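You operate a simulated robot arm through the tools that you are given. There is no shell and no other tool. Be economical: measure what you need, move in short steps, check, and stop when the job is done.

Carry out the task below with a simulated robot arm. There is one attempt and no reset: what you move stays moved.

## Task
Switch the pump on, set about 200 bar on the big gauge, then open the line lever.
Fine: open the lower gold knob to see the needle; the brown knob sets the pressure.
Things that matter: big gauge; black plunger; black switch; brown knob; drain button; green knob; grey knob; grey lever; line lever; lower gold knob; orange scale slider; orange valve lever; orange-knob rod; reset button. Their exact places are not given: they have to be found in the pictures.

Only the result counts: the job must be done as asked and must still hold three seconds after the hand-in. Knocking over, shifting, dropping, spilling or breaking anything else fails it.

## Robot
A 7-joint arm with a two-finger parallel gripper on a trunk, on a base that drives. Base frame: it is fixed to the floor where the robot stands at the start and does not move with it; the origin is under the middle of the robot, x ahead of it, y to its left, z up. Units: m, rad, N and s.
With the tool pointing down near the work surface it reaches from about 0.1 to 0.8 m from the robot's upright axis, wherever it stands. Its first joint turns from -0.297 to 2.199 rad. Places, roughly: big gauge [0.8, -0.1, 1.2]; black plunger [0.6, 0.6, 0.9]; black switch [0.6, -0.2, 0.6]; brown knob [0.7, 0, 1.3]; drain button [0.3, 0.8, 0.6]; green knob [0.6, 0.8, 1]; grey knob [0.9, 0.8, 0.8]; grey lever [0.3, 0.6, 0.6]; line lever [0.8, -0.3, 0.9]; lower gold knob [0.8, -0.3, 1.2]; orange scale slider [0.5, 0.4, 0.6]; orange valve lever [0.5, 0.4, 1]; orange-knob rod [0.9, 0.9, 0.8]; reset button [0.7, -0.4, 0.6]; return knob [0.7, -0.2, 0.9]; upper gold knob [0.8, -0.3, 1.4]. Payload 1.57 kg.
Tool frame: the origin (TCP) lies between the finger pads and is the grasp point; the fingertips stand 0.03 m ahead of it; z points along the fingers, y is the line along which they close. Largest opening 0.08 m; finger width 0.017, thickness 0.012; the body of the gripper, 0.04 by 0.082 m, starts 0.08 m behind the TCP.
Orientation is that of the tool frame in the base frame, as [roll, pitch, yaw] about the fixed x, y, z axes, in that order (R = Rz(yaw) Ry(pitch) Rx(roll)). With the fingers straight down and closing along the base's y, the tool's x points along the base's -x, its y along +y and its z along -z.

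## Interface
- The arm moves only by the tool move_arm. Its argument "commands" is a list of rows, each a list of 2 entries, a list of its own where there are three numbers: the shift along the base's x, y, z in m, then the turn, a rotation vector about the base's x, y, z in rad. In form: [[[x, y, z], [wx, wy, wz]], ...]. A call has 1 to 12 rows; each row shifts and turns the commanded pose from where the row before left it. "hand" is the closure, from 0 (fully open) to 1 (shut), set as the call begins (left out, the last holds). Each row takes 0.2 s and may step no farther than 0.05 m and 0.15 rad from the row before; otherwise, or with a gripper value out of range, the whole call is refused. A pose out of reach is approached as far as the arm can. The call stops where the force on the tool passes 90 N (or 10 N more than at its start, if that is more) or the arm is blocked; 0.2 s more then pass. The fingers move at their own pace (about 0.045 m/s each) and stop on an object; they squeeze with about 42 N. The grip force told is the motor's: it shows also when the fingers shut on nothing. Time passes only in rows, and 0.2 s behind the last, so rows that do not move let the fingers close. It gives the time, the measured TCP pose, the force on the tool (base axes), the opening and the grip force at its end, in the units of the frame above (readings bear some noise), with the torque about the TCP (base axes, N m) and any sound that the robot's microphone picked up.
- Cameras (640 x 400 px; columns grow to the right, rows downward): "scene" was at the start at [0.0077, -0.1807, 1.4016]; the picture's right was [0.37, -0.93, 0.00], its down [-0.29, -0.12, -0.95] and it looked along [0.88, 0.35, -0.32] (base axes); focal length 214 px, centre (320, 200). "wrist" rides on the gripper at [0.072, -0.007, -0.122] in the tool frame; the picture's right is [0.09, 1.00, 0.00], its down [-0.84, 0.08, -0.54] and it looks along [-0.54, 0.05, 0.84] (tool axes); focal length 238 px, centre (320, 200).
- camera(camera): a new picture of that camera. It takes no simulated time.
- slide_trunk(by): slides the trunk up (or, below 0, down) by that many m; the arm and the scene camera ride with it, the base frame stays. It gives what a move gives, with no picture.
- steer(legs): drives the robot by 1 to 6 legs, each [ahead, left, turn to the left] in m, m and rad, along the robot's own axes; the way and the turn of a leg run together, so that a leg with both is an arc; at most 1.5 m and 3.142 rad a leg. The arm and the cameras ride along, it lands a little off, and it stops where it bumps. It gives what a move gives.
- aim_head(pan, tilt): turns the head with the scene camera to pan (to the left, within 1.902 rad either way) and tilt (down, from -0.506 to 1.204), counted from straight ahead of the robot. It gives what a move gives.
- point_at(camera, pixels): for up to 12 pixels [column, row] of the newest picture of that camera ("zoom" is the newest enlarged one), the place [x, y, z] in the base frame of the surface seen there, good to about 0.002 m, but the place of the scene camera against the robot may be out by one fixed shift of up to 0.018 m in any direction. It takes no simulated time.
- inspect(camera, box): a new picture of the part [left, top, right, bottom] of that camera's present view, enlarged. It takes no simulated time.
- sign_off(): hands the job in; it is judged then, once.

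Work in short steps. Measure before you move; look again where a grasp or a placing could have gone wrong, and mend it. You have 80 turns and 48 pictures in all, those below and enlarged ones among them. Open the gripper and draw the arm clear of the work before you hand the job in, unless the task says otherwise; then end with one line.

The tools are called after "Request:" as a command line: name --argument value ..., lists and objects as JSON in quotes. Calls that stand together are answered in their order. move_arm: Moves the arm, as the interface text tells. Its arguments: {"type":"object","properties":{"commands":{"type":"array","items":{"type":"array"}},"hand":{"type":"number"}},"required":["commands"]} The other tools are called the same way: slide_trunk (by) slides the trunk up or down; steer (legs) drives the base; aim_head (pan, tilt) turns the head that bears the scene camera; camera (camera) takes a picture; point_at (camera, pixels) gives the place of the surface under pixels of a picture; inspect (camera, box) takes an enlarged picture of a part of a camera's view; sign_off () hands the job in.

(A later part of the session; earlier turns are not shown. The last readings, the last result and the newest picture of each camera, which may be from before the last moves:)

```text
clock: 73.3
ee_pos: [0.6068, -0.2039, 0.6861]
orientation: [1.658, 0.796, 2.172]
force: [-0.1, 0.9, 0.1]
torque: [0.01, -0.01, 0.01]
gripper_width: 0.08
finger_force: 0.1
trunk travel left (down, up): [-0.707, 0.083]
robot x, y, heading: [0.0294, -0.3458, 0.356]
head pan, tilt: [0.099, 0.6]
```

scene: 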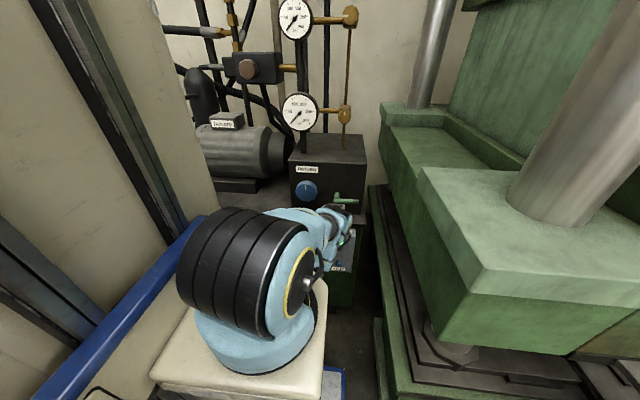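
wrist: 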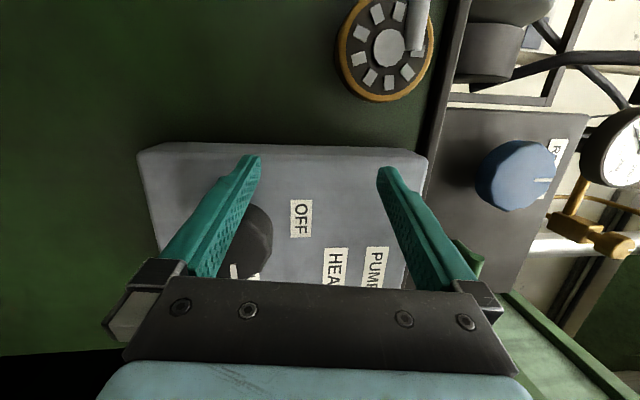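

Continue: unroll the rest, fix yaw, then start pitching the tool down.

Request:
move_arm --commands '[[[0, 0, 0.02], [-0.12, -0.045, -0.03]], [[0, 0, 0.02], [-0.12, -0.045, -0.03]], [[0, 0, 0.02], [-0.12, -0.045, -0.03]], [[0, 0, 0], [-0.12, -0.045, -0.03]], [[0, 0, 0], [-0.12, -0.045, -0.03]], [[0, 0, 0], [-0.12, -0.045, -0.03]], [[0, 0, 0], [-0.049, 0.131, 0]], [[0, 0, 0], [-0.049, 0.131, 0]], [[0, 0, 0], [-0.049, 0.131, 0]], [[0, 0, 0], [-0.049, 0.131, 0]]]'

```text
clock: 75.5
ee_pos: [0.605, -0.2048, 0.7468]
orientation: [-3.083, 0.906, -2.806]
force: [0.3, 0.4, 0.1]
torque: [0.02, 0.02, 0.03]
gripper_width: 0.0798
finger_force: 0.1
trunk travel left (down, up): [-0.707, 0.083]
robot x, y, heading: [0.0277, -0.3426, 0.356]
head pan, tilt: [0.099, 0.6]
```

Good. Finish pitching down while backing off and rise.

Request:
move_arm --commands '[[[-0.012, -0.004, 0.02], [-0.046, 0.123, 0]], [[-0.012, -0.004, 0.02], [-0.046, 0.123, 0]], [[-0.012, -0.004, 0.02], [-0.046, 0.123, 0]], [[-0.012, -0.004, 0.03], [-0.046, 0.123, 0]], [[-0.012, -0.004, 0.03], [-0.046, 0.123, 0]], [[0, 0, 0.05], [-0.046, 0.123, 0]], [[0, 0, 0.05], [-0.046, 0.123, 0]], [[0, 0, 0.05], [0, 0, 0]], [[0, 0, 0.05], [0, 0, 0]], [[0, 0, 0.05], [0, 0, 0]], [[0, 0, 0.05], [0, 0, 0]], [[0, 0, 0.05], [0, 0, 0]]]'

Request:
inspect --camera "scene" --box '[220, 0, 400, 300]'

```text
clock: 78.1
ee_pos: [0.5466, -0.2238, 1.216]
orientation: [-3.066, -0.011, -2.798]
force: [-0.1, 1.0, -0.4]
torque: [0.02, 0.02, -0.04]
gripper_width: 0.0801
finger_force: 0.0
trunk travel left (down, up): [-0.707, 0.083]
robot x, y, heading: [0.0332, -0.3458, 0.358]
head pan, tilt: [0.099, 0.6]
```

```text
1.33 times, centred on (310, 150) of scene
```

zoom: 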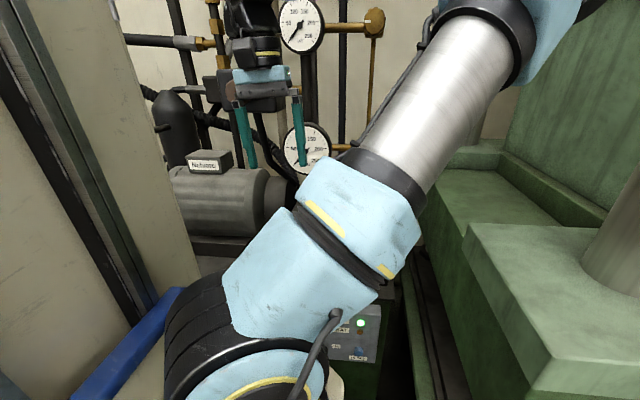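

The green PUMP lamp is lit: pump on. The elbow has swung to the right, so I check its clearance to the press before shifting.

Request:
point_at --camera "zoom" --pixels '[[540, 20], [440, 80], [360, 200], [610, 250], [375, 22], [500, 220], [310, 150], [250, 90]]'

```text
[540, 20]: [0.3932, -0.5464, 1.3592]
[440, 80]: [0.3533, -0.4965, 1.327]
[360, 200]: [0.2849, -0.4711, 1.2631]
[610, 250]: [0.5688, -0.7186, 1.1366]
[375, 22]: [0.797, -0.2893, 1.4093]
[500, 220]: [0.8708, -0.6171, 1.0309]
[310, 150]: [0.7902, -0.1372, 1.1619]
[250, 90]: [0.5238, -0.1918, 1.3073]
```

Clear. Rise and rotate the tool to horizontal again at height.

Request:
move_arm --commands '[[[0, 0, 0.05], [0, 0, 0]], [[0.03, 0.012, 0.05], [0, 0, 0]], [[0.03, 0.012, 0.05], [0, 0, 0]], [[0.02, 0.008, 0.03], [0.052, -0.138, 0]], [[0.01, 0.004, 0.03], [0.052, -0.138, 0]], [[0, 0, 0.03], [0.052, -0.138, 0]], [[0, 0, 0.03], [0.052, -0.138, 0]], [[0, 0, 0.03], [0.052, -0.138, 0]], [[0, 0, 0.03], [0.052, -0.138, 0]], [[0, 0, 0.03], [0.052, -0.138, 0]], [[0, 0, 0.03], [0.052, -0.138, 0]], [[0, 0, 0.03], [0.052, -0.138, 0]]]'

Request:
move_arm --commands '[[[0, 0, 0.02], [0.04, -0.109, 0]], [[0, 0, 0], [0.04, -0.109, 0]]]'

```text
refused: row 2 steps farther than a row can; nothing moved
```

```text
clock: 78.7
ee_pos: [0.5469, -0.2253, 1.2356]
orientation: [-3.066, 0.224, -2.796]
force: [0.7, -0.3, -0.6]
torque: [-0.01, 0.04, 0.01]
gripper_width: 0.0799
finger_force: 0.0
trunk travel left (down, up): [-0.707, 0.083]
robot x, y, heading: [0.0296, -0.3475, 0.355]
head pan, tilt: [0.099, 0.6]
```

Row too long; redo with smaller steps (0.23 rad already turned).

Request:
move_arm --commands '[[[0.02, 0.008, 0.044], [0, 0, 0]], [[0.02, 0.008, 0.044], [0, 0, 0]], [[0.02, 0.008, 0.044], [0, 0, 0]], [[0.02, 0.008, 0.04], [0.052, -0.138, 0]], [[0.01, 0.004, 0.03], [0.052, -0.138, 0]], [[0, 0, 0.03], [0.052, -0.138, 0]], [[0, 0, 0.03], [0.052, -0.138, 0]], [[0, 0, 0.03], [0.052, -0.138, 0]], [[0, 0, 0.03], [0.052, -0.138, 0]], [[0, 0, 0.03], [0.052, -0.138, 0]], [[0, 0, 0.03], [0.052, -0.138, 0]], [[0, 0, 0.03], [0.052, -0.138, 0]]]'

Request:
steer --legs '[[0, -0.08, 0]]'

```text
clock: 81.3
ee_pos: [0.6352, -0.188, 1.6486]
orientation: [2.483, 1.548, 2.767]
force: [0.1, 0.3, -0.1]
torque: [0.02, 0.01, -0.01]
gripper_width: 0.0798
finger_force: 0.1
trunk travel left (down, up): [-0.707, 0.083]
robot x, y, heading: [0.0289, -0.3416, 0.356]
head pan, tilt: [0.099, 0.6]
```

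```text
clock: 82.3
ee_pos: [0.6652, -0.2652, 1.6477]
orientation: [2.562, 1.548, 2.842]
force: [-0.7, -0.6, -1.4]
torque: [-0.02, 0.01, -0.03]
gripper_width: 0.0799
finger_force: 0.0
trunk travel left (down, up): [-0.707, 0.083]
robot x, y, heading: [0.0571, -0.4191, 0.357]
head pan, tilt: [0.099, 0.6]
```

Now trunk down 0.4, then view the gold knob with scene and wrist cameras.

Request:
slide_trunk --by -0.4

Request:
aim_head --pan 0.1 --tilt -0.1

Request:
camera --camera "scene"

Request:
camera --camera "wrist"

```text
clock: 86.2
ee_pos: [0.6642, -0.2641, 1.248]
orientation: [2.556, 1.545, 2.841]
force: [-0.1, 0.2, -0.1]
torque: [0.04, 0.0, 0.0]
gripper_width: 0.0802
finger_force: 0.0
trunk travel left (down, up): [-0.307, 0.483]
robot x, y, heading: [0.0589, -0.4239, 0.356]
head pan, tilt: [0.099, 0.6]
```

```text
clock: 87.2
ee_pos: [0.6649, -0.2648, 1.2473]
orientation: [2.555, 1.546, 2.837]
force: [0.6, 0.0, -0.5]
torque: [0.0, -0.02, 0.03]
gripper_width: 0.08
finger_force: 0.0
trunk travel left (down, up): [-0.307, 0.483]
robot x, y, heading: [0.058, -0.4185, 0.351]
head pan, tilt: [0.099, -0.099]
```

```text
21 pictures are left
```

scene: 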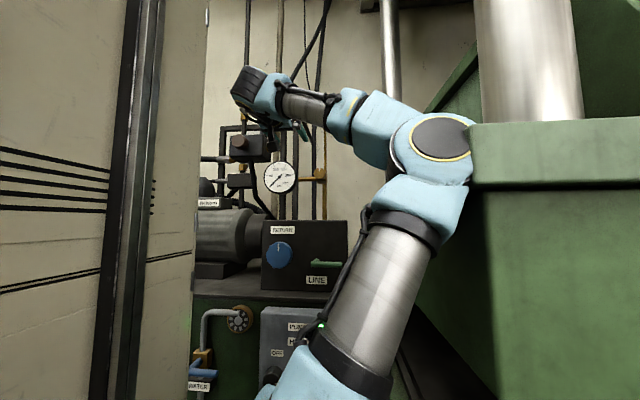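

```text
20 pictures are left
```

wrist: 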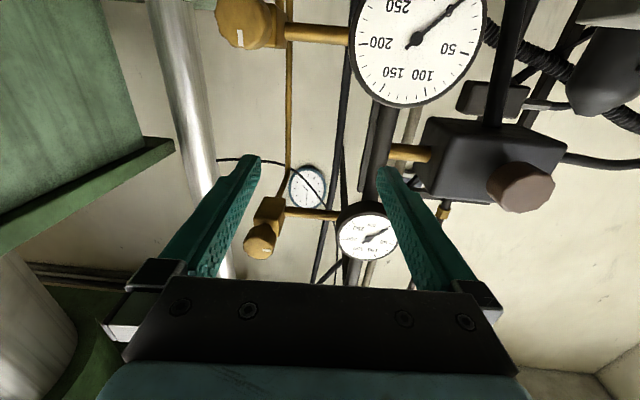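

Both useful. I measure the elbow vs. press, and the lower gold knob in the wrist view (upside down, at (240,20)).

Request:
point_at --camera "scene" --pixels '[[435, 140], [460, 150], [480, 150], [500, 250], [420, 200]]'

Request:
point_at --camera "wrist" --pixels '[[235, 20], [222, 25], [250, 25], [232, 40], [265, 15], [310, 33], [520, 190], [518, 205], [495, 185], [550, 190], [420, 40]]'

```text
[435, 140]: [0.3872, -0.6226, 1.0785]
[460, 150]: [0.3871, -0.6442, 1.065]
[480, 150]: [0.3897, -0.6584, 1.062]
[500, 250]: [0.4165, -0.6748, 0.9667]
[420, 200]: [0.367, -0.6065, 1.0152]
```

```text
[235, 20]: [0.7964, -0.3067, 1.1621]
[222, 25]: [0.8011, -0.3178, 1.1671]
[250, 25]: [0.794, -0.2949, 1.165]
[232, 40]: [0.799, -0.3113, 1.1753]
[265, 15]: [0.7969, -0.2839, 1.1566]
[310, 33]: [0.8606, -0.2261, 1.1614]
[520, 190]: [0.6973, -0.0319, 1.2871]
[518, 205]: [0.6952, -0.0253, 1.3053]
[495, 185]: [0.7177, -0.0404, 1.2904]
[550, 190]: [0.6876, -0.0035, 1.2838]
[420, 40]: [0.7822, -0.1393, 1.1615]
```

The elbow is only ~0.03 m from the press block, so I shift the base 0.07 left, then move the TCP down and right toward the gold knob (centre about v=-0.566, z≈1.16).

Request:
steer --legs '[[0, 0.07, 0]]'

Request:
move_arm --commands '[[[0.012, -0.033, 0], [0, 0, 0]], [[0.012, -0.033, -0.02], [0, 0, 0]], [[0.012, -0.033, -0.02], [0, 0, 0]], [[0.01, -0.028, -0.03], [0, 0, 0]]]'

Request:
camera --camera "wrist"

```text
clock: 88.2
ee_pos: [0.6409, -0.2008, 1.2476]
orientation: [2.557, 1.546, 2.838]
force: [0.0, 0.2, 0.6]
torque: [0.01, 0.0, -0.04]
gripper_width: 0.0801
finger_force: 0.0
trunk travel left (down, up): [-0.307, 0.483]
robot x, y, heading: [0.0342, -0.3567, 0.359]
head pan, tilt: [0.099, -0.099]
```

```text
clock: 89.2
ee_pos: [0.6861, -0.3276, 1.1776]
orientation: [2.546, 1.546, 2.829]
force: [-0.1, -0.2, -0.3]
torque: [-0.03, 0.01, -0.02]
gripper_width: 0.08
finger_force: 0.0
trunk travel left (down, up): [-0.307, 0.483]
robot x, y, heading: [0.0376, -0.355, 0.355]
head pan, tilt: [0.099, -0.099]
```

```text
19 pictures are left
```

wrist: 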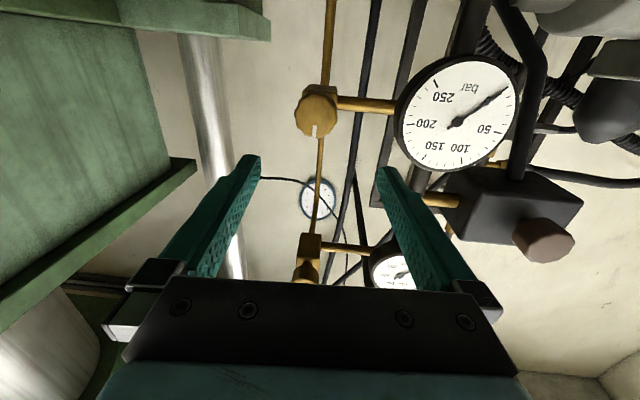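

Knob is centered at (317,113). Measure its place.

Request:
point_at --camera "wrist" --pixels '[[317, 113], [300, 113], [333, 113], [317, 98], [314, 132], [308, 90], [350, 103], [250, 165], [388, 178], [460, 122]]'

Request:
inspect --camera "wrist" --box '[270, 60, 390, 160]'

```text
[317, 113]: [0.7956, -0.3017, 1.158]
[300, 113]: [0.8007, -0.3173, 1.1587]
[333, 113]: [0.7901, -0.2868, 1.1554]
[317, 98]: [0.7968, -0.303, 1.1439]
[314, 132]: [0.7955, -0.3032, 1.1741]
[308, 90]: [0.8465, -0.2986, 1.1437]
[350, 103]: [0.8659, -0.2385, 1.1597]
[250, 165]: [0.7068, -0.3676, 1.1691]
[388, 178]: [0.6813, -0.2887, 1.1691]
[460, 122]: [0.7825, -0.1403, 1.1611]
```

```text
4.00 times, centred on (330, 110) of wrist
```

zoom: 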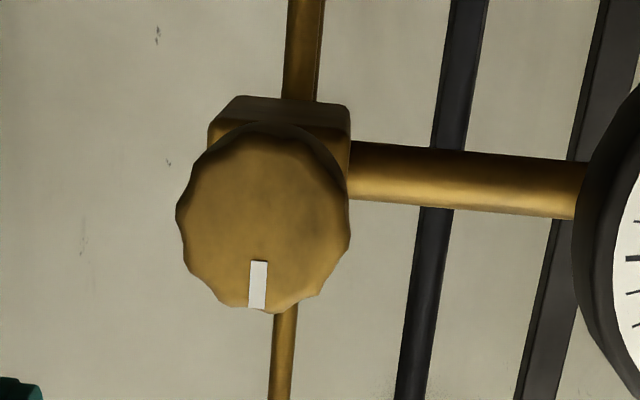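

Knob centre (0.7955,-0.3025,1.159), radius ~0.021, depth ~0.045. I align v, z and yaw (+0.07), then advance 0.12 along the normal.

Request:
move_arm --commands '[[[0.005, -0.014, -0.019], [0, 0, 0.07]], [[0.028, 0.0105, 0], [0, 0, 0]], [[0.028, 0.0105, 0], [0, 0, 0]], [[0.028, 0.0105, 0], [0, 0, 0]], [[0.028, 0.0105, 0], [0, 0, 0]]]'

Request:
camera --camera "wrist"

```text
clock: 90.5
ee_pos: [0.8045, -0.3004, 1.1596]
orientation: [2.558, 1.546, 2.909]
force: [0.9, 0.2, -0.1]
torque: [0.02, -0.03, 0.0]
gripper_width: 0.08
finger_force: 0.1
trunk travel left (down, up): [-0.307, 0.483]
robot x, y, heading: [0.0339, -0.3568, 0.358]
head pan, tilt: [0.099, -0.099]
```

```text
17 pictures are left
```

wrist: 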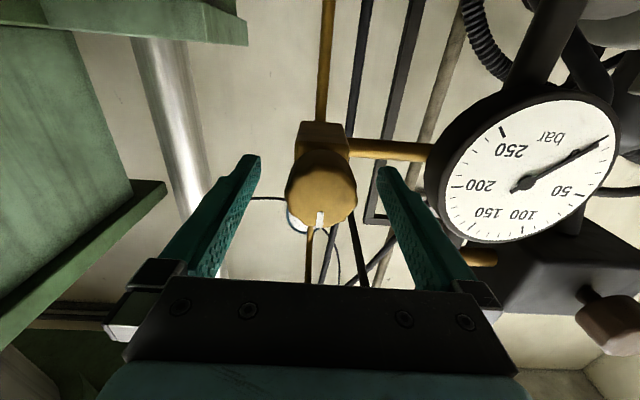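

Well centred. Close and turn counter-clockwise (negative about the normal) ~0.85 rad.

Request:
move_arm --commands '[[[0, 0, 0], [0, 0, 0]], [[0, 0, 0], [0, 0, 0]], [[0, 0, 0], [0, 0, 0]], [[0, 0, 0], [0, 0, 0]], [[0, 0, 0], [0, 0, 0]]]' --hand 1

Request:
move_arm --commands '[[[0, 0, 0], [-0.131, -0.049, 0]], [[0, 0, 0], [-0.131, -0.049, 0]], [[0, 0, 0], [-0.131, -0.049, 0]], [[0, 0, 0], [-0.131, -0.049, 0]], [[0, 0, 0], [-0.131, -0.049, 0]], [[0, 0, 0], [-0.131, -0.049, 0]]]'

Request:
camera --camera "wrist"

```text
clock: 91.7
ee_pos: [0.8036, -0.298, 1.1588]
orientation: [2.571, 1.546, 2.922]
force: [0.8, 5.6, 0.6]
torque: [0.04, -0.16, -0.55]
gripper_width: 0.0417
finger_force: 38.8
trunk travel left (down, up): [-0.307, 0.483]
robot x, y, heading: [0.0352, -0.3563, 0.357]
head pan, tilt: [0.099, -0.099]
```

```text
clock: 93.0
ee_pos: [0.8046, -0.2998, 1.1588]
orientation: [-1.584, 0.741, -1.243]
force: [19.5, 7.8, 10.1]
torque: [0.02, -0.05, -0.8]
gripper_width: 0.0418
finger_force: 44.5
trunk travel left (down, up): [-0.307, 0.483]
robot x, y, heading: [0.0354, -0.3566, 0.358]
head pan, tilt: [0.099, -0.099]
```

```text
16 pictures are left
```

wrist: 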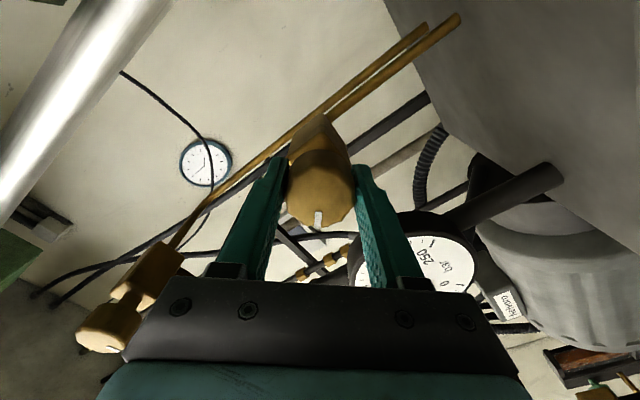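

Turning freely. Continue another 0.85 rad and view the big gauge from the scene camera.

Request:
move_arm --commands '[[[0, 0, 0], [-0.131, -0.049, 0]], [[0, 0, 0], [-0.131, -0.049, 0]], [[0, 0, 0], [-0.131, -0.049, 0]], [[0, 0, 0], [-0.131, -0.049, 0]], [[0, 0, 0], [-0.131, -0.049, 0]], [[0, 0, 0], [-0.131, -0.049, 0]]]'

Request:
inspect --camera "scene" --box '[220, 100, 380, 220]'

```text
clock: 94.5
ee_pos: [0.804, -0.3, 1.1605]
orientation: [-1.562, -0.095, -1.233]
force: [15.7, -3.1, 22.9]
torque: [0.12, 0.96, 0.0]
gripper_width: 0.0419
finger_force: 45.2
trunk travel left (down, up): [-0.307, 0.483]
robot x, y, heading: [0.036, -0.3562, 0.36]
head pan, tilt: [0.099, -0.099]
```

```text
3.33 times, centred on (300, 160) of scene
```

zoom: 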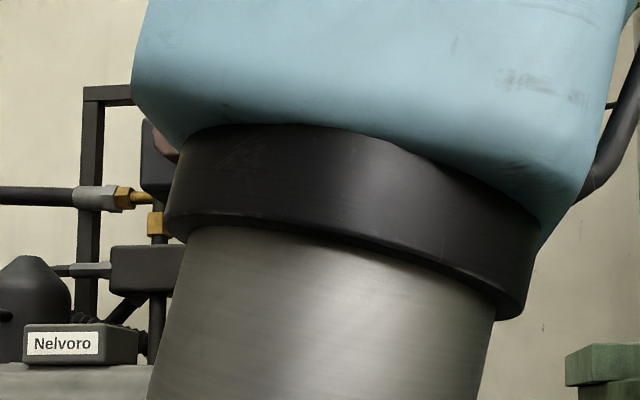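

Gauge hidden. I turn a bit more (0.4 rad) to see if there's an end stop.

Request:
move_arm --commands '[[[0, 0, 0], [-0.131, -0.049, 0]], [[0, 0, 0], [-0.131, -0.049, 0]], [[0, 0, 0], [-0.131, -0.049, 0]]]'

Request:
camera --camera "wrist"

```text
clock: 95.2
ee_pos: [0.8016, -0.2988, 1.1597]
orientation: [-1.555, -0.514, -1.233]
force: [-4.0, 1.2, 16.2]
torque: [0.42, 1.2, -0.18]
gripper_width: 0.042
finger_force: 44.9
trunk travel left (down, up): [-0.307, 0.483]
robot x, y, heading: [0.0378, -0.3546, 0.351]
head pan, tilt: [0.099, -0.099]
```

```text
14 pictures are left
```

wrist: 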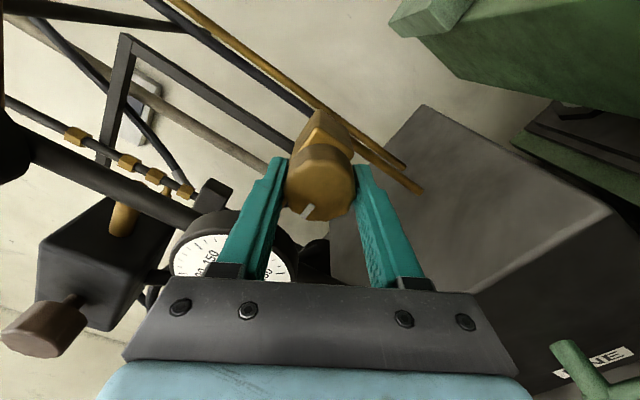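

The mark slipped relative to the fingers: end stop, valve open. Release, back off along the normal, and roll back.

Request:
move_arm --commands '[[[0, 0, 0], [0, 0, 0]], [[0, 0, 0], [0, 0, 0]], [[0, 0, 0], [0, 0, 0]], [[0, 0, 0], [0, 0, 0]], [[-0.028, -0.0105, 0], [0, 0, 0]], [[-0.028, -0.0105, 0], [0, 0, 0]], [[-0.028, -0.0105, 0], [0, 0, 0]], [[-0.028, -0.0105, 0], [0, 0, 0]]]' --hand 0

Request:
move_arm --commands '[[[0, 0, 0], [0.131, 0.049, 0]], [[0, 0, 0], [0.131, 0.049, 0]], [[0, 0, 0], [0.131, 0.049, 0]], [[0, 0, 0], [0.131, 0.049, 0]], [[0, 0, 0], [0.131, 0.049, 0]], [[0, 0, 0], [0.131, 0.049, 0]], [[0, 0, 0], [0.131, 0.049, 0]], [[0, 0, 0], [0.131, 0.049, 0]], [[0, 0, 0], [0.131, 0.049, 0]], [[0, 0, 0], [0.131, 0.049, 0]], [[0, 0, 0], [0.131, 0.049, 0]], [[0, 0, 0], [0.131, 0.049, 0]]]'

Request:
move_arm --commands '[[[0, 0, 0], [0.131, 0.049, 0]], [[0, 0, 0], [0.131, 0.049, 0]], [[-0.01, 0.028, 0], [0.131, 0.049, 0]], [[-0.01, 0.028, 0.03], [0, 0, 0]], [[-0.01, 0.028, 0.03], [0, 0, 0]]]'

Request:
camera --camera "wrist"

```text
clock: 97.0
ee_pos: [0.7606, -0.336, 1.1157]
orientation: [-1.549, -0.515, -1.234]
force: [0.5, 0.9, 0.2]
torque: [0.01, -0.02, -0.01]
gripper_width: 0.08
finger_force: 0.1
out of reach, approached as far as the arm can: row 5, 6, 7, 8
trunk travel left (down, up): [-0.307, 0.483]
robot x, y, heading: [0.0329, -0.3562, 0.358]
head pan, tilt: [0.099, -0.099]
```

```text
clock: 99.7
ee_pos: [0.7615, -0.3374, 1.1171]
orientation: [-1.612, 1.167, -1.265]
force: [-0.1, 0.0, 0.7]
torque: [-0.02, 0.04, -0.04]
gripper_width: 0.0799
finger_force: 0.0
trunk travel left (down, up): [-0.307, 0.483]
robot x, y, heading: [0.0361, -0.3562, 0.356]
head pan, tilt: [0.099, -0.099]
```

```text
clock: 100.8
ee_pos: [0.7308, -0.2508, 1.1766]
orientation: [2.554, 1.544, 2.906]
force: [0.5, 0.5, 0.1]
torque: [-0.04, 0.01, 0.07]
gripper_width: 0.08
finger_force: 0.0
trunk travel left (down, up): [-0.307, 0.483]
robot x, y, heading: [0.0374, -0.3562, 0.358]
head pan, tilt: [0.099, -0.099]
```

```text
13 pictures are left
```

wrist: 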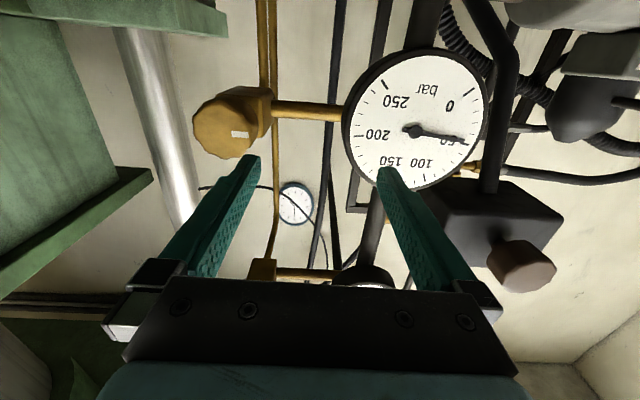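

Needle now reads ≈50 bar; gold knob open. Measure the brown knob (≈(525,265)).

Request:
point_at --camera "wrist" --pixels '[[528, 268], [512, 262], [550, 265], [528, 285], [520, 245], [497, 265], [500, 248], [460, 220], [540, 200], [415, 125]]'

Request:
inspect --camera "wrist" --box '[440, 180, 600, 300]'

```text
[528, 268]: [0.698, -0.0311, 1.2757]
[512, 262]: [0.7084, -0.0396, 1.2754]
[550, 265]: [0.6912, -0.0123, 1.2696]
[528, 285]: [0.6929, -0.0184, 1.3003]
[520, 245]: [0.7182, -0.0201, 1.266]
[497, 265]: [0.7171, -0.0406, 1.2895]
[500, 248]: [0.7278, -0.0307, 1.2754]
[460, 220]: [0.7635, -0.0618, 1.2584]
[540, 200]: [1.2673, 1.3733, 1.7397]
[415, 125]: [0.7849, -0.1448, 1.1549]
```

```text
3.33 times, centred on (520, 240) of wrist
```

zoom: 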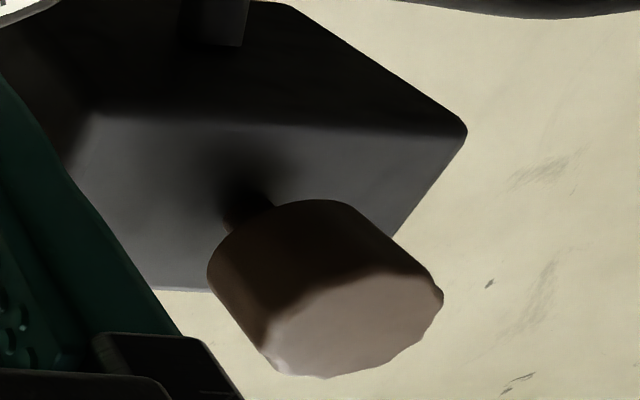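

Brown knob face ≈(0.6925,-0.018,1.29), v≈-0.26. With the elbow out to the right the forearm clears the mast, so I go up/back first, then left with the arm alone.

Request:
move_arm --commands '[[[-0.01, -0.004, 0.03], [0, 0, 0]], [[-0.01, -0.004, 0.03], [0, 0, 0]], [[-0.01, -0.004, 0.03], [0, 0, 0]], [[-0.01, -0.004, 0.02], [0, 0, 0]], [[-0.013, 0.036, 0], [0, 0, 0]], [[-0.013, 0.036, 0], [0, 0, 0]], [[-0.013, 0.036, 0], [0, 0, 0]], [[-0.013, 0.036, 0], [0, 0, 0]], [[-0.013, 0.036, 0], [0, 0, 0]]]'

Request:
camera --camera "wrist"

```text
clock: 102.8
ee_pos: [0.6348, -0.0945, 1.2873]
orientation: [2.429, 1.537, 2.773]
force: [0.3, 1.2, 0.1]
torque: [0.01, -0.03, 0.0]
gripper_width: 0.08
finger_force: 0.1
trunk travel left (down, up): [-0.307, 0.483]
robot x, y, heading: [0.0346, -0.3577, 0.36]
head pan, tilt: [0.099, -0.099]
```

```text
11 pictures are left
```

wrist: 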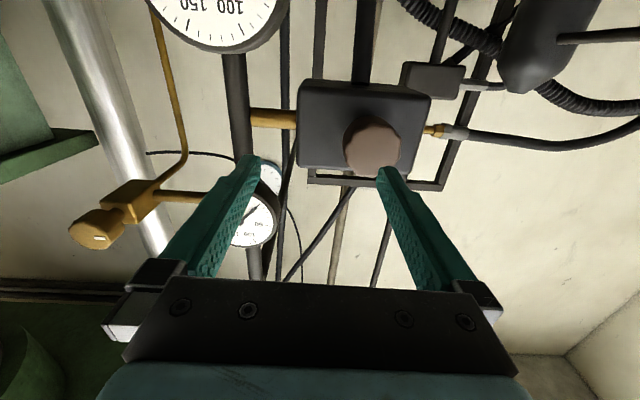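

Moved freely. Measure the brown knob face at about (372,147).

Request:
point_at --camera "wrist" --pixels '[[373, 150], [358, 150], [392, 150], [373, 132], [373, 172], [315, 110], [415, 110], [400, 140]]'

```text
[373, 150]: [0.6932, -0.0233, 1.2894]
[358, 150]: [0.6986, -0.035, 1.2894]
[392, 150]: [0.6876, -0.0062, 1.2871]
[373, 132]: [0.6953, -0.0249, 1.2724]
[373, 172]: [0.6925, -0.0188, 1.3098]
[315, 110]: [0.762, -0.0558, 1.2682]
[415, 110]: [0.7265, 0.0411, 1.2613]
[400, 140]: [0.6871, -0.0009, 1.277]
```

Align left 0.047, then forward 0.088 and close on the brown knob.

Request:
move_arm --commands '[[[-0.008, 0.022, 0.002], [0, 0, 0]], [[-0.008, 0.022, 0], [0, 0, 0]], [[0.028, 0.0105, 0], [0, 0, 0]], [[0.028, 0.0105, 0], [0, 0, 0]], [[0.027, 0.01, 0], [0, 0, 0]]]'

Request:
move_arm --commands '[[[0, 0, 0], [0, 0, 0]], [[0, 0, 0], [0, 0, 0]], [[0, 0, 0], [0, 0, 0]], [[0, 0, 0], [0, 0, 0]], [[0, 0, 0], [0, 0, 0]]]' --hand 1

Request:
camera --camera "wrist"

```text
clock: 104.0
ee_pos: [0.6927, -0.0124, 1.291]
orientation: [2.566, 1.548, 2.92]
force: [0.0, -0.3, -0.5]
torque: [-0.03, 0.02, -0.01]
gripper_width: 0.08
finger_force: 0.1
trunk travel left (down, up): [-0.307, 0.483]
robot x, y, heading: [0.0371, -0.3511, 0.356]
head pan, tilt: [0.099, -0.099]
```

```text
clock: 105.2
ee_pos: [0.6966, -0.0195, 1.2907]
orientation: [2.49, 1.544, 2.835]
force: [5.5, -38.4, -1.0]
torque: [0.19, -0.61, -0.17]
gripper_width: 0.0519
finger_force: 45.1
trunk travel left (down, up): [-0.307, 0.483]
robot x, y, heading: [0.0328, -0.351, 0.356]
head pan, tilt: [0.099, -0.099]
```

```text
10 pictures are left
```

wrist: 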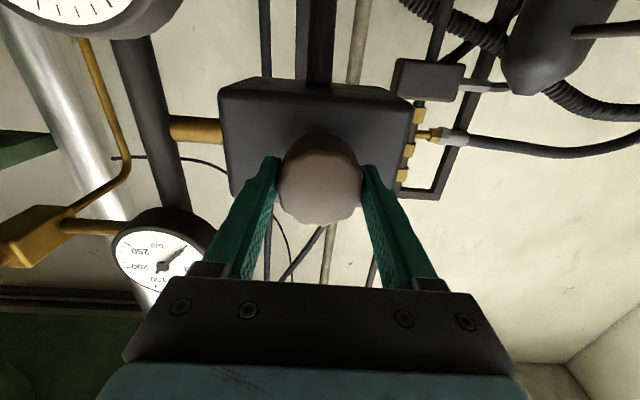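

Gripped. I relax the lateral force, turn clockwise 0.4 rad, and try the scene view for the gauge.

Request:
move_arm --commands '[[[0.003, -0.008, 0], [0, 0, 0]], [[0, 0, 0], [0.131, 0.049, 0]], [[0, 0, 0], [0.131, 0.049, 0]], [[0, 0, 0], [0.131, 0.049, 0]], [[0, 0, 0], [0, 0, 0]]]'

Request:
camera --camera "scene"

```text
clock: 106.5
ee_pos: [0.696, -0.0192, 1.29]
orientation: [1.619, 1.134, 1.98]
force: [25.3, 24.4, 32.5]
torque: [-0.12, 0.32, -1.29]
gripper_width: 0.0515
finger_force: 45.2
trunk travel left (down, up): [-0.307, 0.483]
robot x, y, heading: [0.0342, -0.3532, 0.357]
head pan, tilt: [0.099, -0.099]
```

```text
9 pictures are left
```

scene: 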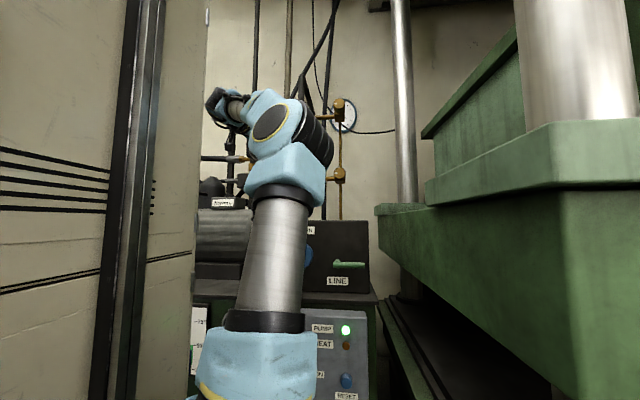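

Gauge hidden there; use the wrist camera.

Request:
camera --camera "wrist"

```text
8 pictures are left
```

wrist: 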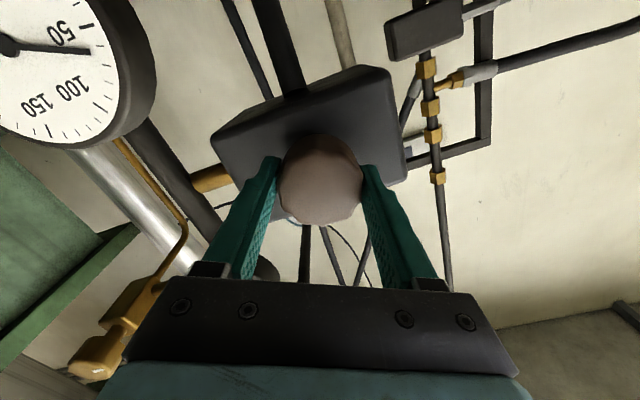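

Needle at about 65–70 bar: clockwise raises it (~40 bar/rad). Continue clockwise 1.25 rad.

Request:
move_arm --commands '[[[0, 0, 0], [0.131, 0.049, 0]], [[0, 0, 0], [0.131, 0.049, 0]], [[0, 0, 0], [0.131, 0.049, 0]], [[0, 0, 0], [0.131, 0.049, 0]], [[0, 0, 0], [0.131, 0.049, 0]], [[0, 0, 0], [0.131, 0.049, 0]], [[0, 0, 0], [0.131, 0.049, 0]], [[0, 0, 0], [0.131, 0.049, 0]], [[0, 0, 0], [0.131, 0.049, 0]], [[0, 0, 0], [0, 0, 0]]]'

Request:
camera --camera "wrist"

```text
clock: 108.7
ee_pos: [0.6946, -0.0197, 1.2902]
orientation: [1.573, -0.121, 1.953]
force: [8.2, 26.0, 28.5]
torque: [0.51, -1.44, -0.06]
gripper_width: 0.0516
finger_force: 44.9
trunk travel left (down, up): [-0.307, 0.483]
robot x, y, heading: [0.0365, -0.3501, 0.356]
head pan, tilt: [0.099, -0.099]
```

```text
7 pictures are left
```

wrist: 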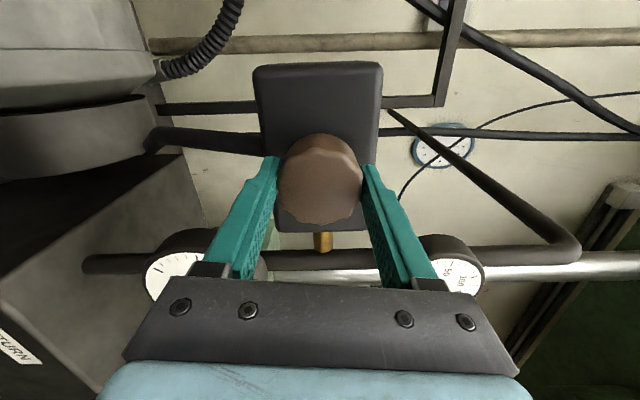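

Gauge is covered here. Open the fingers and roll back in place (≈1.3 rad), then view the gauge.

Request:
move_arm --commands '[[[0, 0, 0], [0, 0, 0]], [[0, 0, 0], [0, 0, 0]], [[0, 0, 0], [0, 0, 0]], [[0, 0, 0], [-0.131, -0.049, 0]], [[0, 0, 0], [-0.131, -0.049, 0]], [[0, 0, 0], [-0.131, -0.049, 0]], [[0, 0, 0], [-0.131, -0.049, 0]], [[0, 0, 0], [-0.131, -0.049, 0]], [[0, 0, 0], [-0.131, -0.049, 0]], [[0, 0, 0], [-0.131, -0.049, 0]], [[0, 0, 0], [-0.131, -0.049, 0]], [[0, 0, 0], [-0.131, -0.049, 0]]]' --hand 0

Request:
camera --camera "wrist"

```text
clock: 111.2
ee_pos: [0.6979, -0.0216, 1.2892]
orientation: [1.622, 1.138, 1.979]
force: [0.2, 0.6, 0.7]
torque: [0.02, -0.01, 0.0]
gripper_width: 0.0799
finger_force: 0.0
trunk travel left (down, up): [-0.307, 0.483]
robot x, y, heading: [0.0353, -0.3583, 0.35]
head pan, tilt: [0.099, -0.099]
```

```text
6 pictures are left
```

wrist: 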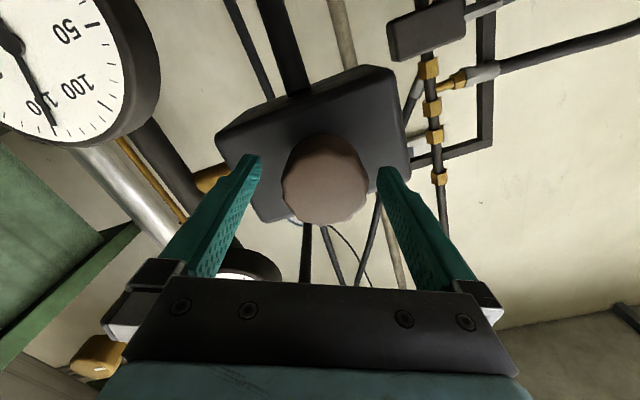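

Needle ≈145–150 bar (rate ≈60 bar/rad). Regrip here, turn ~0.8 rad more, release, roll back and read.

Request:
move_arm --commands '[[[0, 0, 0], [0, 0, 0]], [[0, 0, 0], [0, 0, 0]], [[0, 0, 0], [0, 0, 0]], [[0, 0, 0], [0, 0, 0]], [[0, 0, 0], [0, 0, 0]], [[0, 0, 0], [0.125, 0.047, 0]], [[0, 0, 0], [0.125, 0.047, 0]], [[0, 0, 0], [0.125, 0.047, 0]], [[0, 0, 0], [0.125, 0.047, 0]], [[0, 0, 0], [0.125, 0.047, 0]], [[0, 0, 0], [0.125, 0.047, 0]], [[0, 0, 0], [0, 0, 0]]]' --hand 1

Request:
move_arm --commands '[[[0, 0, 0], [0, 0, 0]], [[0, 0, 0], [0, 0, 0]], [[0, 0, 0], [0, 0, 0]], [[0, 0, 0], [-0.125, -0.047, 0]], [[0, 0, 0], [-0.125, -0.047, 0]], [[0, 0, 0], [-0.125, -0.047, 0]], [[0, 0, 0], [-0.125, -0.047, 0]], [[0, 0, 0], [-0.125, -0.047, 0]], [[0, 0, 0], [-0.125, -0.047, 0]]]' --hand 0

Request:
inspect --camera "wrist" --box '[0, 0, 200, 160]'

```text
clock: 113.8
ee_pos: [0.6959, -0.0183, 1.2901]
orientation: [1.583, 0.335, 1.955]
force: [-2.1, 26.7, 15.7]
torque: [0.04, -0.16, 0.0]
gripper_width: 0.0517
finger_force: 45.1
trunk travel left (down, up): [-0.307, 0.483]
robot x, y, heading: [0.0348, -0.3565, 0.361]
head pan, tilt: [0.099, -0.099]
```

```text
clock: 115.8
ee_pos: [0.6974, -0.0219, 1.2879]
orientation: [1.623, 1.139, 1.979]
force: [0.9, -0.9, -0.1]
torque: [0.01, -0.05, 0.01]
gripper_width: 0.0801
finger_force: 0.0
trunk travel left (down, up): [-0.307, 0.483]
robot x, y, heading: [0.0363, -0.3564, 0.355]
head pan, tilt: [0.099, -0.099]
```

```text
2.50 times, centred on (100, 80) of wrist
```

zoom: 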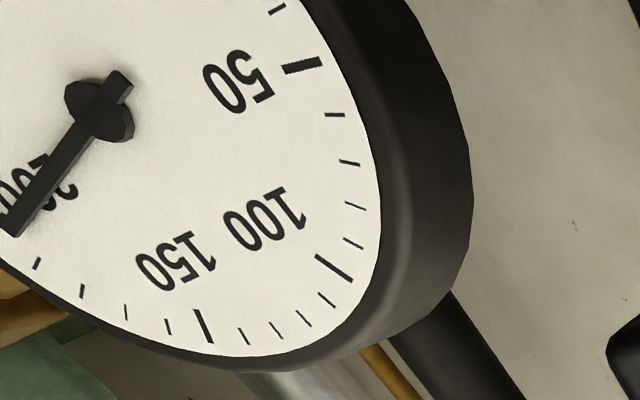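

Needle ≈198 bar (just before the 200 mark). Good. Unroll and back away, then take a full view of the gauge.

Request:
move_arm --commands '[[[0, 0, 0], [-0.131, -0.049, 0]], [[0, 0, 0], [-0.131, -0.049, 0]], [[0, 0, 0], [-0.131, -0.049, 0]], [[-0.028, -0.0105, 0], [0, 0, 0]], [[-0.028, -0.0105, 0], [0, 0, 0]], [[-0.028, -0.0105, 0], [0, 0, 0]], [[0.012, -0.033, -0.01], [0, 0, 0]], [[0.012, -0.033, -0.01], [0, 0, 0]], [[0.012, -0.033, -0.01], [0, 0, 0]], [[0.012, -0.033, -0.01], [0, 0, 0]], [[0.012, -0.033, -0.01], [0, 0, 0]], [[0.012, -0.033, -0.01], [0, 0, 0]]]'

Request:
camera --camera "wrist"

```text
clock: 117.1
ee_pos: [0.6789, -0.0468, 1.2629]
orientation: [2.686, 1.488, 3.038]
force: [3.9, 32.7, -30.0]
torque: [-1.75, 0.54, -0.13]
gripper_width: 0.0802
finger_force: 0.0
trunk travel left (down, up): [-0.307, 0.483]
robot x, y, heading: [0.0337, -0.3554, 0.36]
head pan, tilt: [0.099, -0.099]
stopped in row 6: the force on the tool passed its limit at 109 N (the readings are from after the stop); the commanded pose is now the measured one
```

```text
4 pictures are left
```

wrist: 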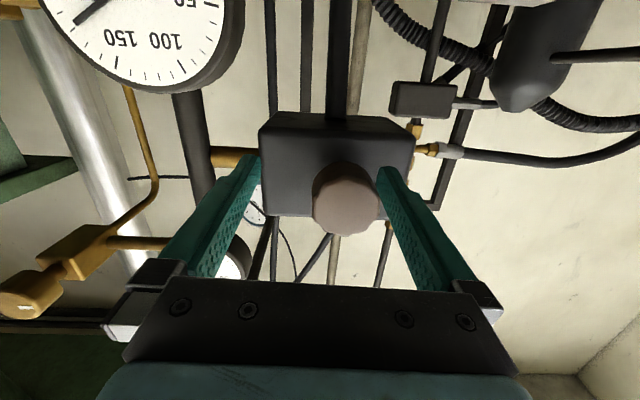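

The back-off drifted right/down (inner reach limit) and the finger touched the knob's left side. I recentre left, then slide up (fingers straddle, free vertically) and back.

Request:
move_arm --commands '[[[-0.0065, 0.0175, 0], [0, 0, 0]], [[0, 0, 0.02], [0, 0, 0]], [[0, 0, 0.03], [0, 0, 0]], [[0, 0, 0.03], [0, 0, 0]], [[0, 0, 0.03], [0, 0, 0]], [[-0.014, -0.005, 0.03], [0, 0, 0]], [[-0.014, -0.005, 0.02], [0, 0, 0]], [[-0.014, -0.005, 0.02], [0, 0, 0]]]'

```text
clock: 119.1
ee_pos: [0.648, -0.0512, 1.3803]
orientation: [2.892, 1.472, -3.063]
force: [0.1, 0.3, -0.7]
torque: [0.04, 0.0, -0.01]
gripper_width: 0.0801
finger_force: 0.0
out of reach, approached as far as the arm can: row 5, 6, 7, 8
trunk travel left (down, up): [-0.307, 0.483]
robot x, y, heading: [0.0359, -0.3555, 0.356]
head pan, tilt: [0.099, -0.099]
stopped in row 8: the arm was blocked; the commanded pose is now the measured one
```

Clear. Move right, then down slightly as on the way in, and read the gauge with an enlarged view.

Request:
move_arm --commands '[[[0.013, -0.036, -0.01], [0, 0, 0]], [[0.013, -0.036, -0.02], [0, 0, 0]], [[0.013, -0.036, -0.02], [0, 0, 0]], [[0.013, -0.036, -0.02], [0, 0, 0]], [[0.013, -0.036, -0.02], [0, 0, 0]], [[0.012, 0.0, -0.03], [0, 0, 0]], [[0.01, 0.004, -0.03], [0, 0, 0]], [[0.01, 0.004, -0.03], [0, 0, 0]]]'

Request:
camera --camera "wrist"

```text
clock: 120.9
ee_pos: [0.7304, -0.2237, 1.2108]
orientation: [2.86, 1.485, -3.084]
force: [0.9, 0.1, 0.1]
torque: [-0.01, 0.01, 0.03]
gripper_width: 0.0799
finger_force: 0.0
trunk travel left (down, up): [-0.307, 0.483]
robot x, y, heading: [0.0359, -0.3505, 0.359]
head pan, tilt: [0.099, -0.099]
```

```text
3 pictures are left
```

wrist: 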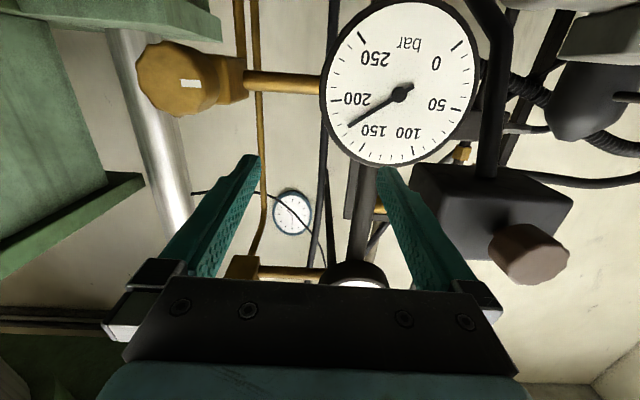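

Full view: needle (400,95)→(348,125), ticks 150 at (365,152) and 200 at (337,101): about 178 bar – the contact turned the knob back some. I'll re-enter from above: rise to z≈1.38, go left.

Request:
move_arm --commands '[[[-0.005, -0.002, 0.042], [0.029, -0.077, 0]], [[-0.005, -0.002, 0.042], [0, 0, 0]], [[-0.005, -0.002, 0.042], [0, 0, 0]], [[-0.005, -0.002, 0.042], [0, 0, 0]], [[-0.0142, 0.038, 0], [0, 0, 0]], [[-0.0142, 0.038, 0], [0, 0, 0]], [[-0.0142, 0.038, 0], [0, 0, 0]], [[-0.0142, 0.038, 0], [0, 0, 0]], [[-0.0142, 0.038, 0], [0, 0, 0]]]'

```text
clock: 122.9
ee_pos: [0.6455, -0.0451, 1.3769]
orientation: [1.751, 1.542, 2.086]
force: [-0.5, -0.6, 0.3]
torque: [-0.02, 0.03, 0.0]
gripper_width: 0.0799
finger_force: 0.0
trunk travel left (down, up): [-0.307, 0.483]
robot x, y, heading: [0.0342, -0.3534, 0.354]
head pan, tilt: [0.099, -0.099]
```

At (u .589, v -.268, z 1.377). Forward 0.06 above the knob, then down 0.087 straddling it.

Request:
move_arm --commands '[[[0.026, 0.0133, 0], [0, 0, 0]], [[0.028, 0.0133, 0], [0, 0, 0]], [[0, 0, -0.02], [0, 0, 0]], [[0, 0, -0.02], [0, 0, 0]], [[0, 0, -0.024], [0, 0, 0]], [[0, 0, -0.023], [0, 0, 0]]]'

```text
clock: 124.3
ee_pos: [0.6925, -0.0183, 1.2852]
orientation: [1.6, 1.545, 1.939]
force: [-0.1, 0.0, 0.1]
torque: [0.01, 0.01, -0.02]
gripper_width: 0.08
finger_force: 0.0
out of reach, approached as far as the arm can: row 2
trunk travel left (down, up): [-0.307, 0.483]
robot x, y, heading: [0.033, -0.3554, 0.359]
head pan, tilt: [0.099, -0.099]
```

Centered with no force. Roll −0.36, grip, turn +0.36 (≈ +22 bar), hold.

Request:
move_arm --commands '[[[0.004, 0.0015, 0.003], [0, 0, 0]], [[0, 0, 0], [-0.1125, -0.042, 0]], [[0, 0, 0], [-0.1125, -0.042, 0]], [[0, 0, 0], [-0.1125, -0.042, 0]]]'

Request:
move_arm --commands '[[[0, 0, 0], [0, 0, 0]], [[0, 0, 0], [0, 0, 0]], [[0, 0, 0], [0, 0, 0]], [[0, 0, 0], [0, 0, 0]], [[0, 0, 0], [0, 0, 0]], [[0, 0, 0], [0.1125, 0.042, 0]], [[0, 0, 0], [0.1125, 0.042, 0]], [[0, 0, 0], [0.1125, 0.042, 0]], [[0, 0, 0], [0, 0, 0]]]' --hand 1

Request:
move_arm --commands '[[[0, 0, 0], [0, 0, 0]], [[0, 0, 0], [0, 0, 0]], [[0, 0, 0], [0, 0, 0]], [[0, 0, 0], [0, 0, 0]]]' --hand 0

```text
clock: 125.3
ee_pos: [0.6967, -0.0161, 1.2887]
orientation: [-1.558, 1.235, -1.215]
force: [0.0, 0.3, -0.7]
torque: [0.0, -0.02, 0.04]
gripper_width: 0.0801
finger_force: 0.1
trunk travel left (down, up): [-0.307, 0.483]
robot x, y, heading: [0.0371, -0.3546, 0.36]
head pan, tilt: [0.099, -0.099]
```

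```text
clock: 127.3
ee_pos: [0.6972, -0.0184, 1.2897]
orientation: [1.571, 1.542, 1.908]
force: [13.2, -21.5, 12.9]
torque: [0.25, -0.7, 0.89]
gripper_width: 0.0518
finger_force: 45.2
trunk travel left (down, up): [-0.307, 0.483]
robot x, y, heading: [0.0391, -0.3521, 0.358]
head pan, tilt: [0.099, -0.099]
```

```text
clock: 128.3
ee_pos: [0.6961, -0.0158, 1.29]
orientation: [1.609, 1.543, 1.95]
force: [0.3, 0.2, 0.3]
torque: [0.02, 0.01, -0.04]
gripper_width: 0.0802
finger_force: 0.1
trunk travel left (down, up): [-0.307, 0.483]
robot x, y, heading: [0.0341, -0.3556, 0.359]
head pan, tilt: [0.099, -0.099]
```

Released cleanly. Exit straight up, then back, then right, down to the gauge viewpoint.

Request:
move_arm --commands '[[[0, 0, 0.03], [0, 0, 0]], [[0, 0, 0.03], [0, 0, 0]], [[0, 0, 0.03], [0, 0, 0]], [[-0.025, -0.009, 0.005], [0, 0, 0]], [[-0.025, -0.009, 0], [0, 0, 0]], [[0.013, -0.036, -0.01], [0, 0, 0]], [[0.013, -0.036, -0.02], [0, 0, 0]], [[0.013, -0.036, -0.02], [0, 0, 0]], [[0.013, -0.036, -0.02], [0, 0, 0]], [[0.013, -0.036, -0.02], [0, 0, 0]], [[0.014, 0.0, -0.04], [0, 0, 0]], [[0.014, 0.004, -0.04], [0, 0, 0]]]'

Request:
camera --camera "wrist"

```text
clock: 130.9
ee_pos: [0.7361, -0.2114, 1.2078]
orientation: [1.588, 1.545, 1.931]
force: [-0.1, -0.5, 0.4]
torque: [-0.03, 0.0, 0.01]
gripper_width: 0.08
finger_force: 0.1
out of reach, approached as far as the arm can: row 3
trunk travel left (down, up): [-0.307, 0.483]
robot x, y, heading: [0.0375, -0.3561, 0.359]
head pan, tilt: [0.099, -0.099]
```

```text
2 pictures are left
```

wrist: 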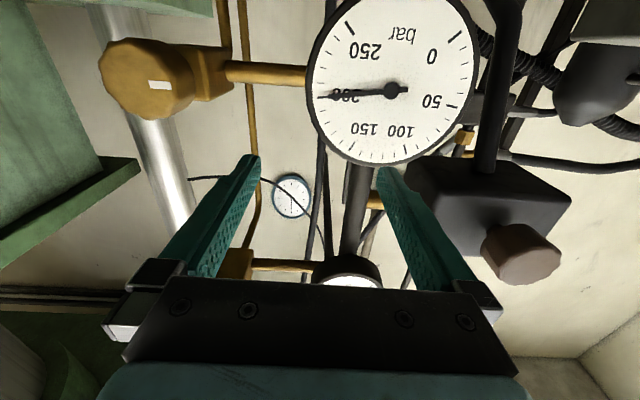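

Needle sits right on 200 bar. Now the line lever: estimated pivot (0.752,-0.300,0.862), handle pointing right to (0.778,-0.380,0.858). I close the fingers, go back/up and right to pass beyond the handle tip.

Request:
move_arm --commands '[[[-0.015, -0.006, 0.02], [0, 0, 0]], [[-0.015, -0.006, 0.02], [0, 0, 0]], [[0.0135, -0.036, 0], [0, 0, 0]], [[0.0135, -0.036, 0], [0, 0, 0]], [[0.0135, -0.036, 0], [0, 0, 0]], [[0.0135, -0.036, 0], [0, 0, 0]], [[0.0135, -0.036, 0], [0, 0, 0]], [[0.005, -0.014, 0], [0, 0, 0]]]' --hand 1

```text
clock: 132.7
ee_pos: [0.7804, -0.4188, 1.2478]
orientation: [1.587, 1.544, 1.926]
force: [0.8, 0.5, 0.1]
torque: [-0.02, 0.01, 0.01]
gripper_width: 0.0
finger_force: 21.5
trunk travel left (down, up): [-0.307, 0.483]
robot x, y, heading: [0.0353, -0.3545, 0.352]
head pan, tilt: [0.099, -0.099]
```

Position good (u .585, v -.666). Lower the trunk in two steps.

Request:
slide_trunk --by -0.15

Request:
slide_trunk --by -0.15

```text
clock: 134.4
ee_pos: [0.7807, -0.4178, 1.0977]
orientation: [1.596, 1.544, 1.939]
force: [-0.4, -0.6, -0.2]
torque: [-0.01, 0.0, -0.02]
gripper_width: 0.0
finger_force: 20.9
trunk travel left (down, up): [-0.157, 0.633]
robot x, y, heading: [0.0369, -0.3559, 0.356]
head pan, tilt: [0.099, -0.099]
```

```text
clock: 136.2
ee_pos: [0.7807, -0.4164, 0.9497]
orientation: [1.597, 1.545, 1.937]
force: [0.3, -0.8, 0.6]
torque: [0.02, 0.0, -0.03]
gripper_width: 0.0002
finger_force: 21.5
trunk travel left (down, up): [-0.007, 0.783]
robot x, y, heading: [0.0364, -0.3533, 0.364]
head pan, tilt: [0.099, -0.099]
```

Free. Lower the arm 0.06 and look with the wrist camera to measure the lever.

Request:
move_arm --commands '[[[0, 0, -0.03], [0, 0, 0]], [[0, 0, -0.03], [0, 0, 0]]]'

Request:
camera --camera "wrist"

```text
clock: 136.8
ee_pos: [0.7809, -0.4184, 0.888]
orientation: [1.591, 1.544, 1.932]
force: [-0.4, -0.1, 0.1]
torque: [-0.03, -0.02, 0.03]
gripper_width: 0.0
finger_force: 21.1
trunk travel left (down, up): [-0.007, 0.783]
robot x, y, heading: [0.034, -0.355, 0.361]
head pan, tilt: [0.099, -0.099]
```

```text
1 pictures are left
```

wrist: 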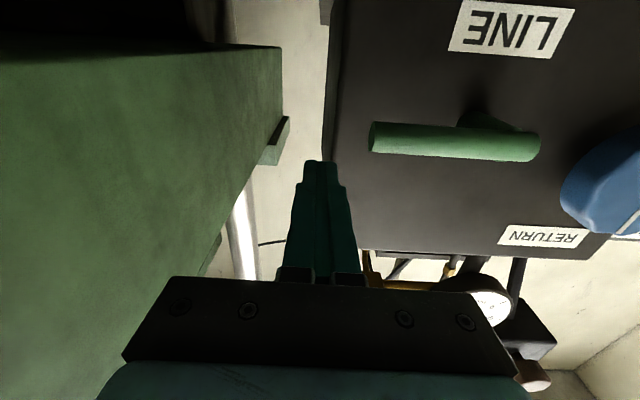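

Lever clearly seen: handle (372,137)–(538,147), shaft near (490,120). Measure.

Request:
point_at --camera "wrist" --pixels '[[376, 137], [420, 140], [480, 144], [530, 148], [420, 127], [420, 153], [480, 118], [505, 125], [400, 200], [350, 60], [318, 165], [515, 30]]'

```text
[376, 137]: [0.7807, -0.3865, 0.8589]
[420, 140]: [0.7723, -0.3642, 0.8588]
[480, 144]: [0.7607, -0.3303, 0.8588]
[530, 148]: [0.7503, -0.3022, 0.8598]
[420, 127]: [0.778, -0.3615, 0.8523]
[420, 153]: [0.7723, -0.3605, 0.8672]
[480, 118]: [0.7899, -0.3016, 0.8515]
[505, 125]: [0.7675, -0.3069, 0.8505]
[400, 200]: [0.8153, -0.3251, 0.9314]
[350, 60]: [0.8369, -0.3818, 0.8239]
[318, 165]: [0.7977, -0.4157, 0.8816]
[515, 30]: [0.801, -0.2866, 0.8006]
```

Handle centre z=0.859, tip v≈-0.635, pivot v≈-0.553. I go down to z=0.832, then left under the handle (v≈-0.611), then push up a little to test the direction.

Request:
move_arm --commands '[[[0, 0, -0.03], [0, 0, 0]], [[0, 0, -0.028], [0, 0, 0]], [[-0.006, 0.0275, 0], [0, 0, 0]], [[-0.006, 0.026, 0], [0, 0, 0]]]'

```text
clock: 137.8
ee_pos: [0.7689, -0.3642, 0.8285]
orientation: [1.626, 1.544, 1.967]
force: [0.0, 0.1, -0.2]
torque: [0.05, 0.02, 0.02]
gripper_width: 0.0
finger_force: 21.0
trunk travel left (down, up): [-0.007, 0.783]
robot x, y, heading: [0.0362, -0.3535, 0.361]
head pan, tilt: [0.099, -0.099]
```

No contact yet, in place. Push up 0.03 and read the force.

Request:
move_arm --commands '[[[0, 0, 0.01], [0, 0, 0]], [[0, 0, 0.01], [0, 0, 0]], [[0, 0, 0.01], [0, 0, 0]]]'

```text
clock: 138.6
ee_pos: [0.7698, -0.3649, 0.8582]
orientation: [1.599, 1.544, 1.941]
force: [2.2, -0.4, -1.3]
torque: [-0.05, 0.02, -0.06]
gripper_width: 0.0
finger_force: 21.0
trunk travel left (down, up): [-0.007, 0.783]
robot x, y, heading: [0.0378, -0.3546, 0.361]
head pan, tilt: [0.099, -0.099]
```

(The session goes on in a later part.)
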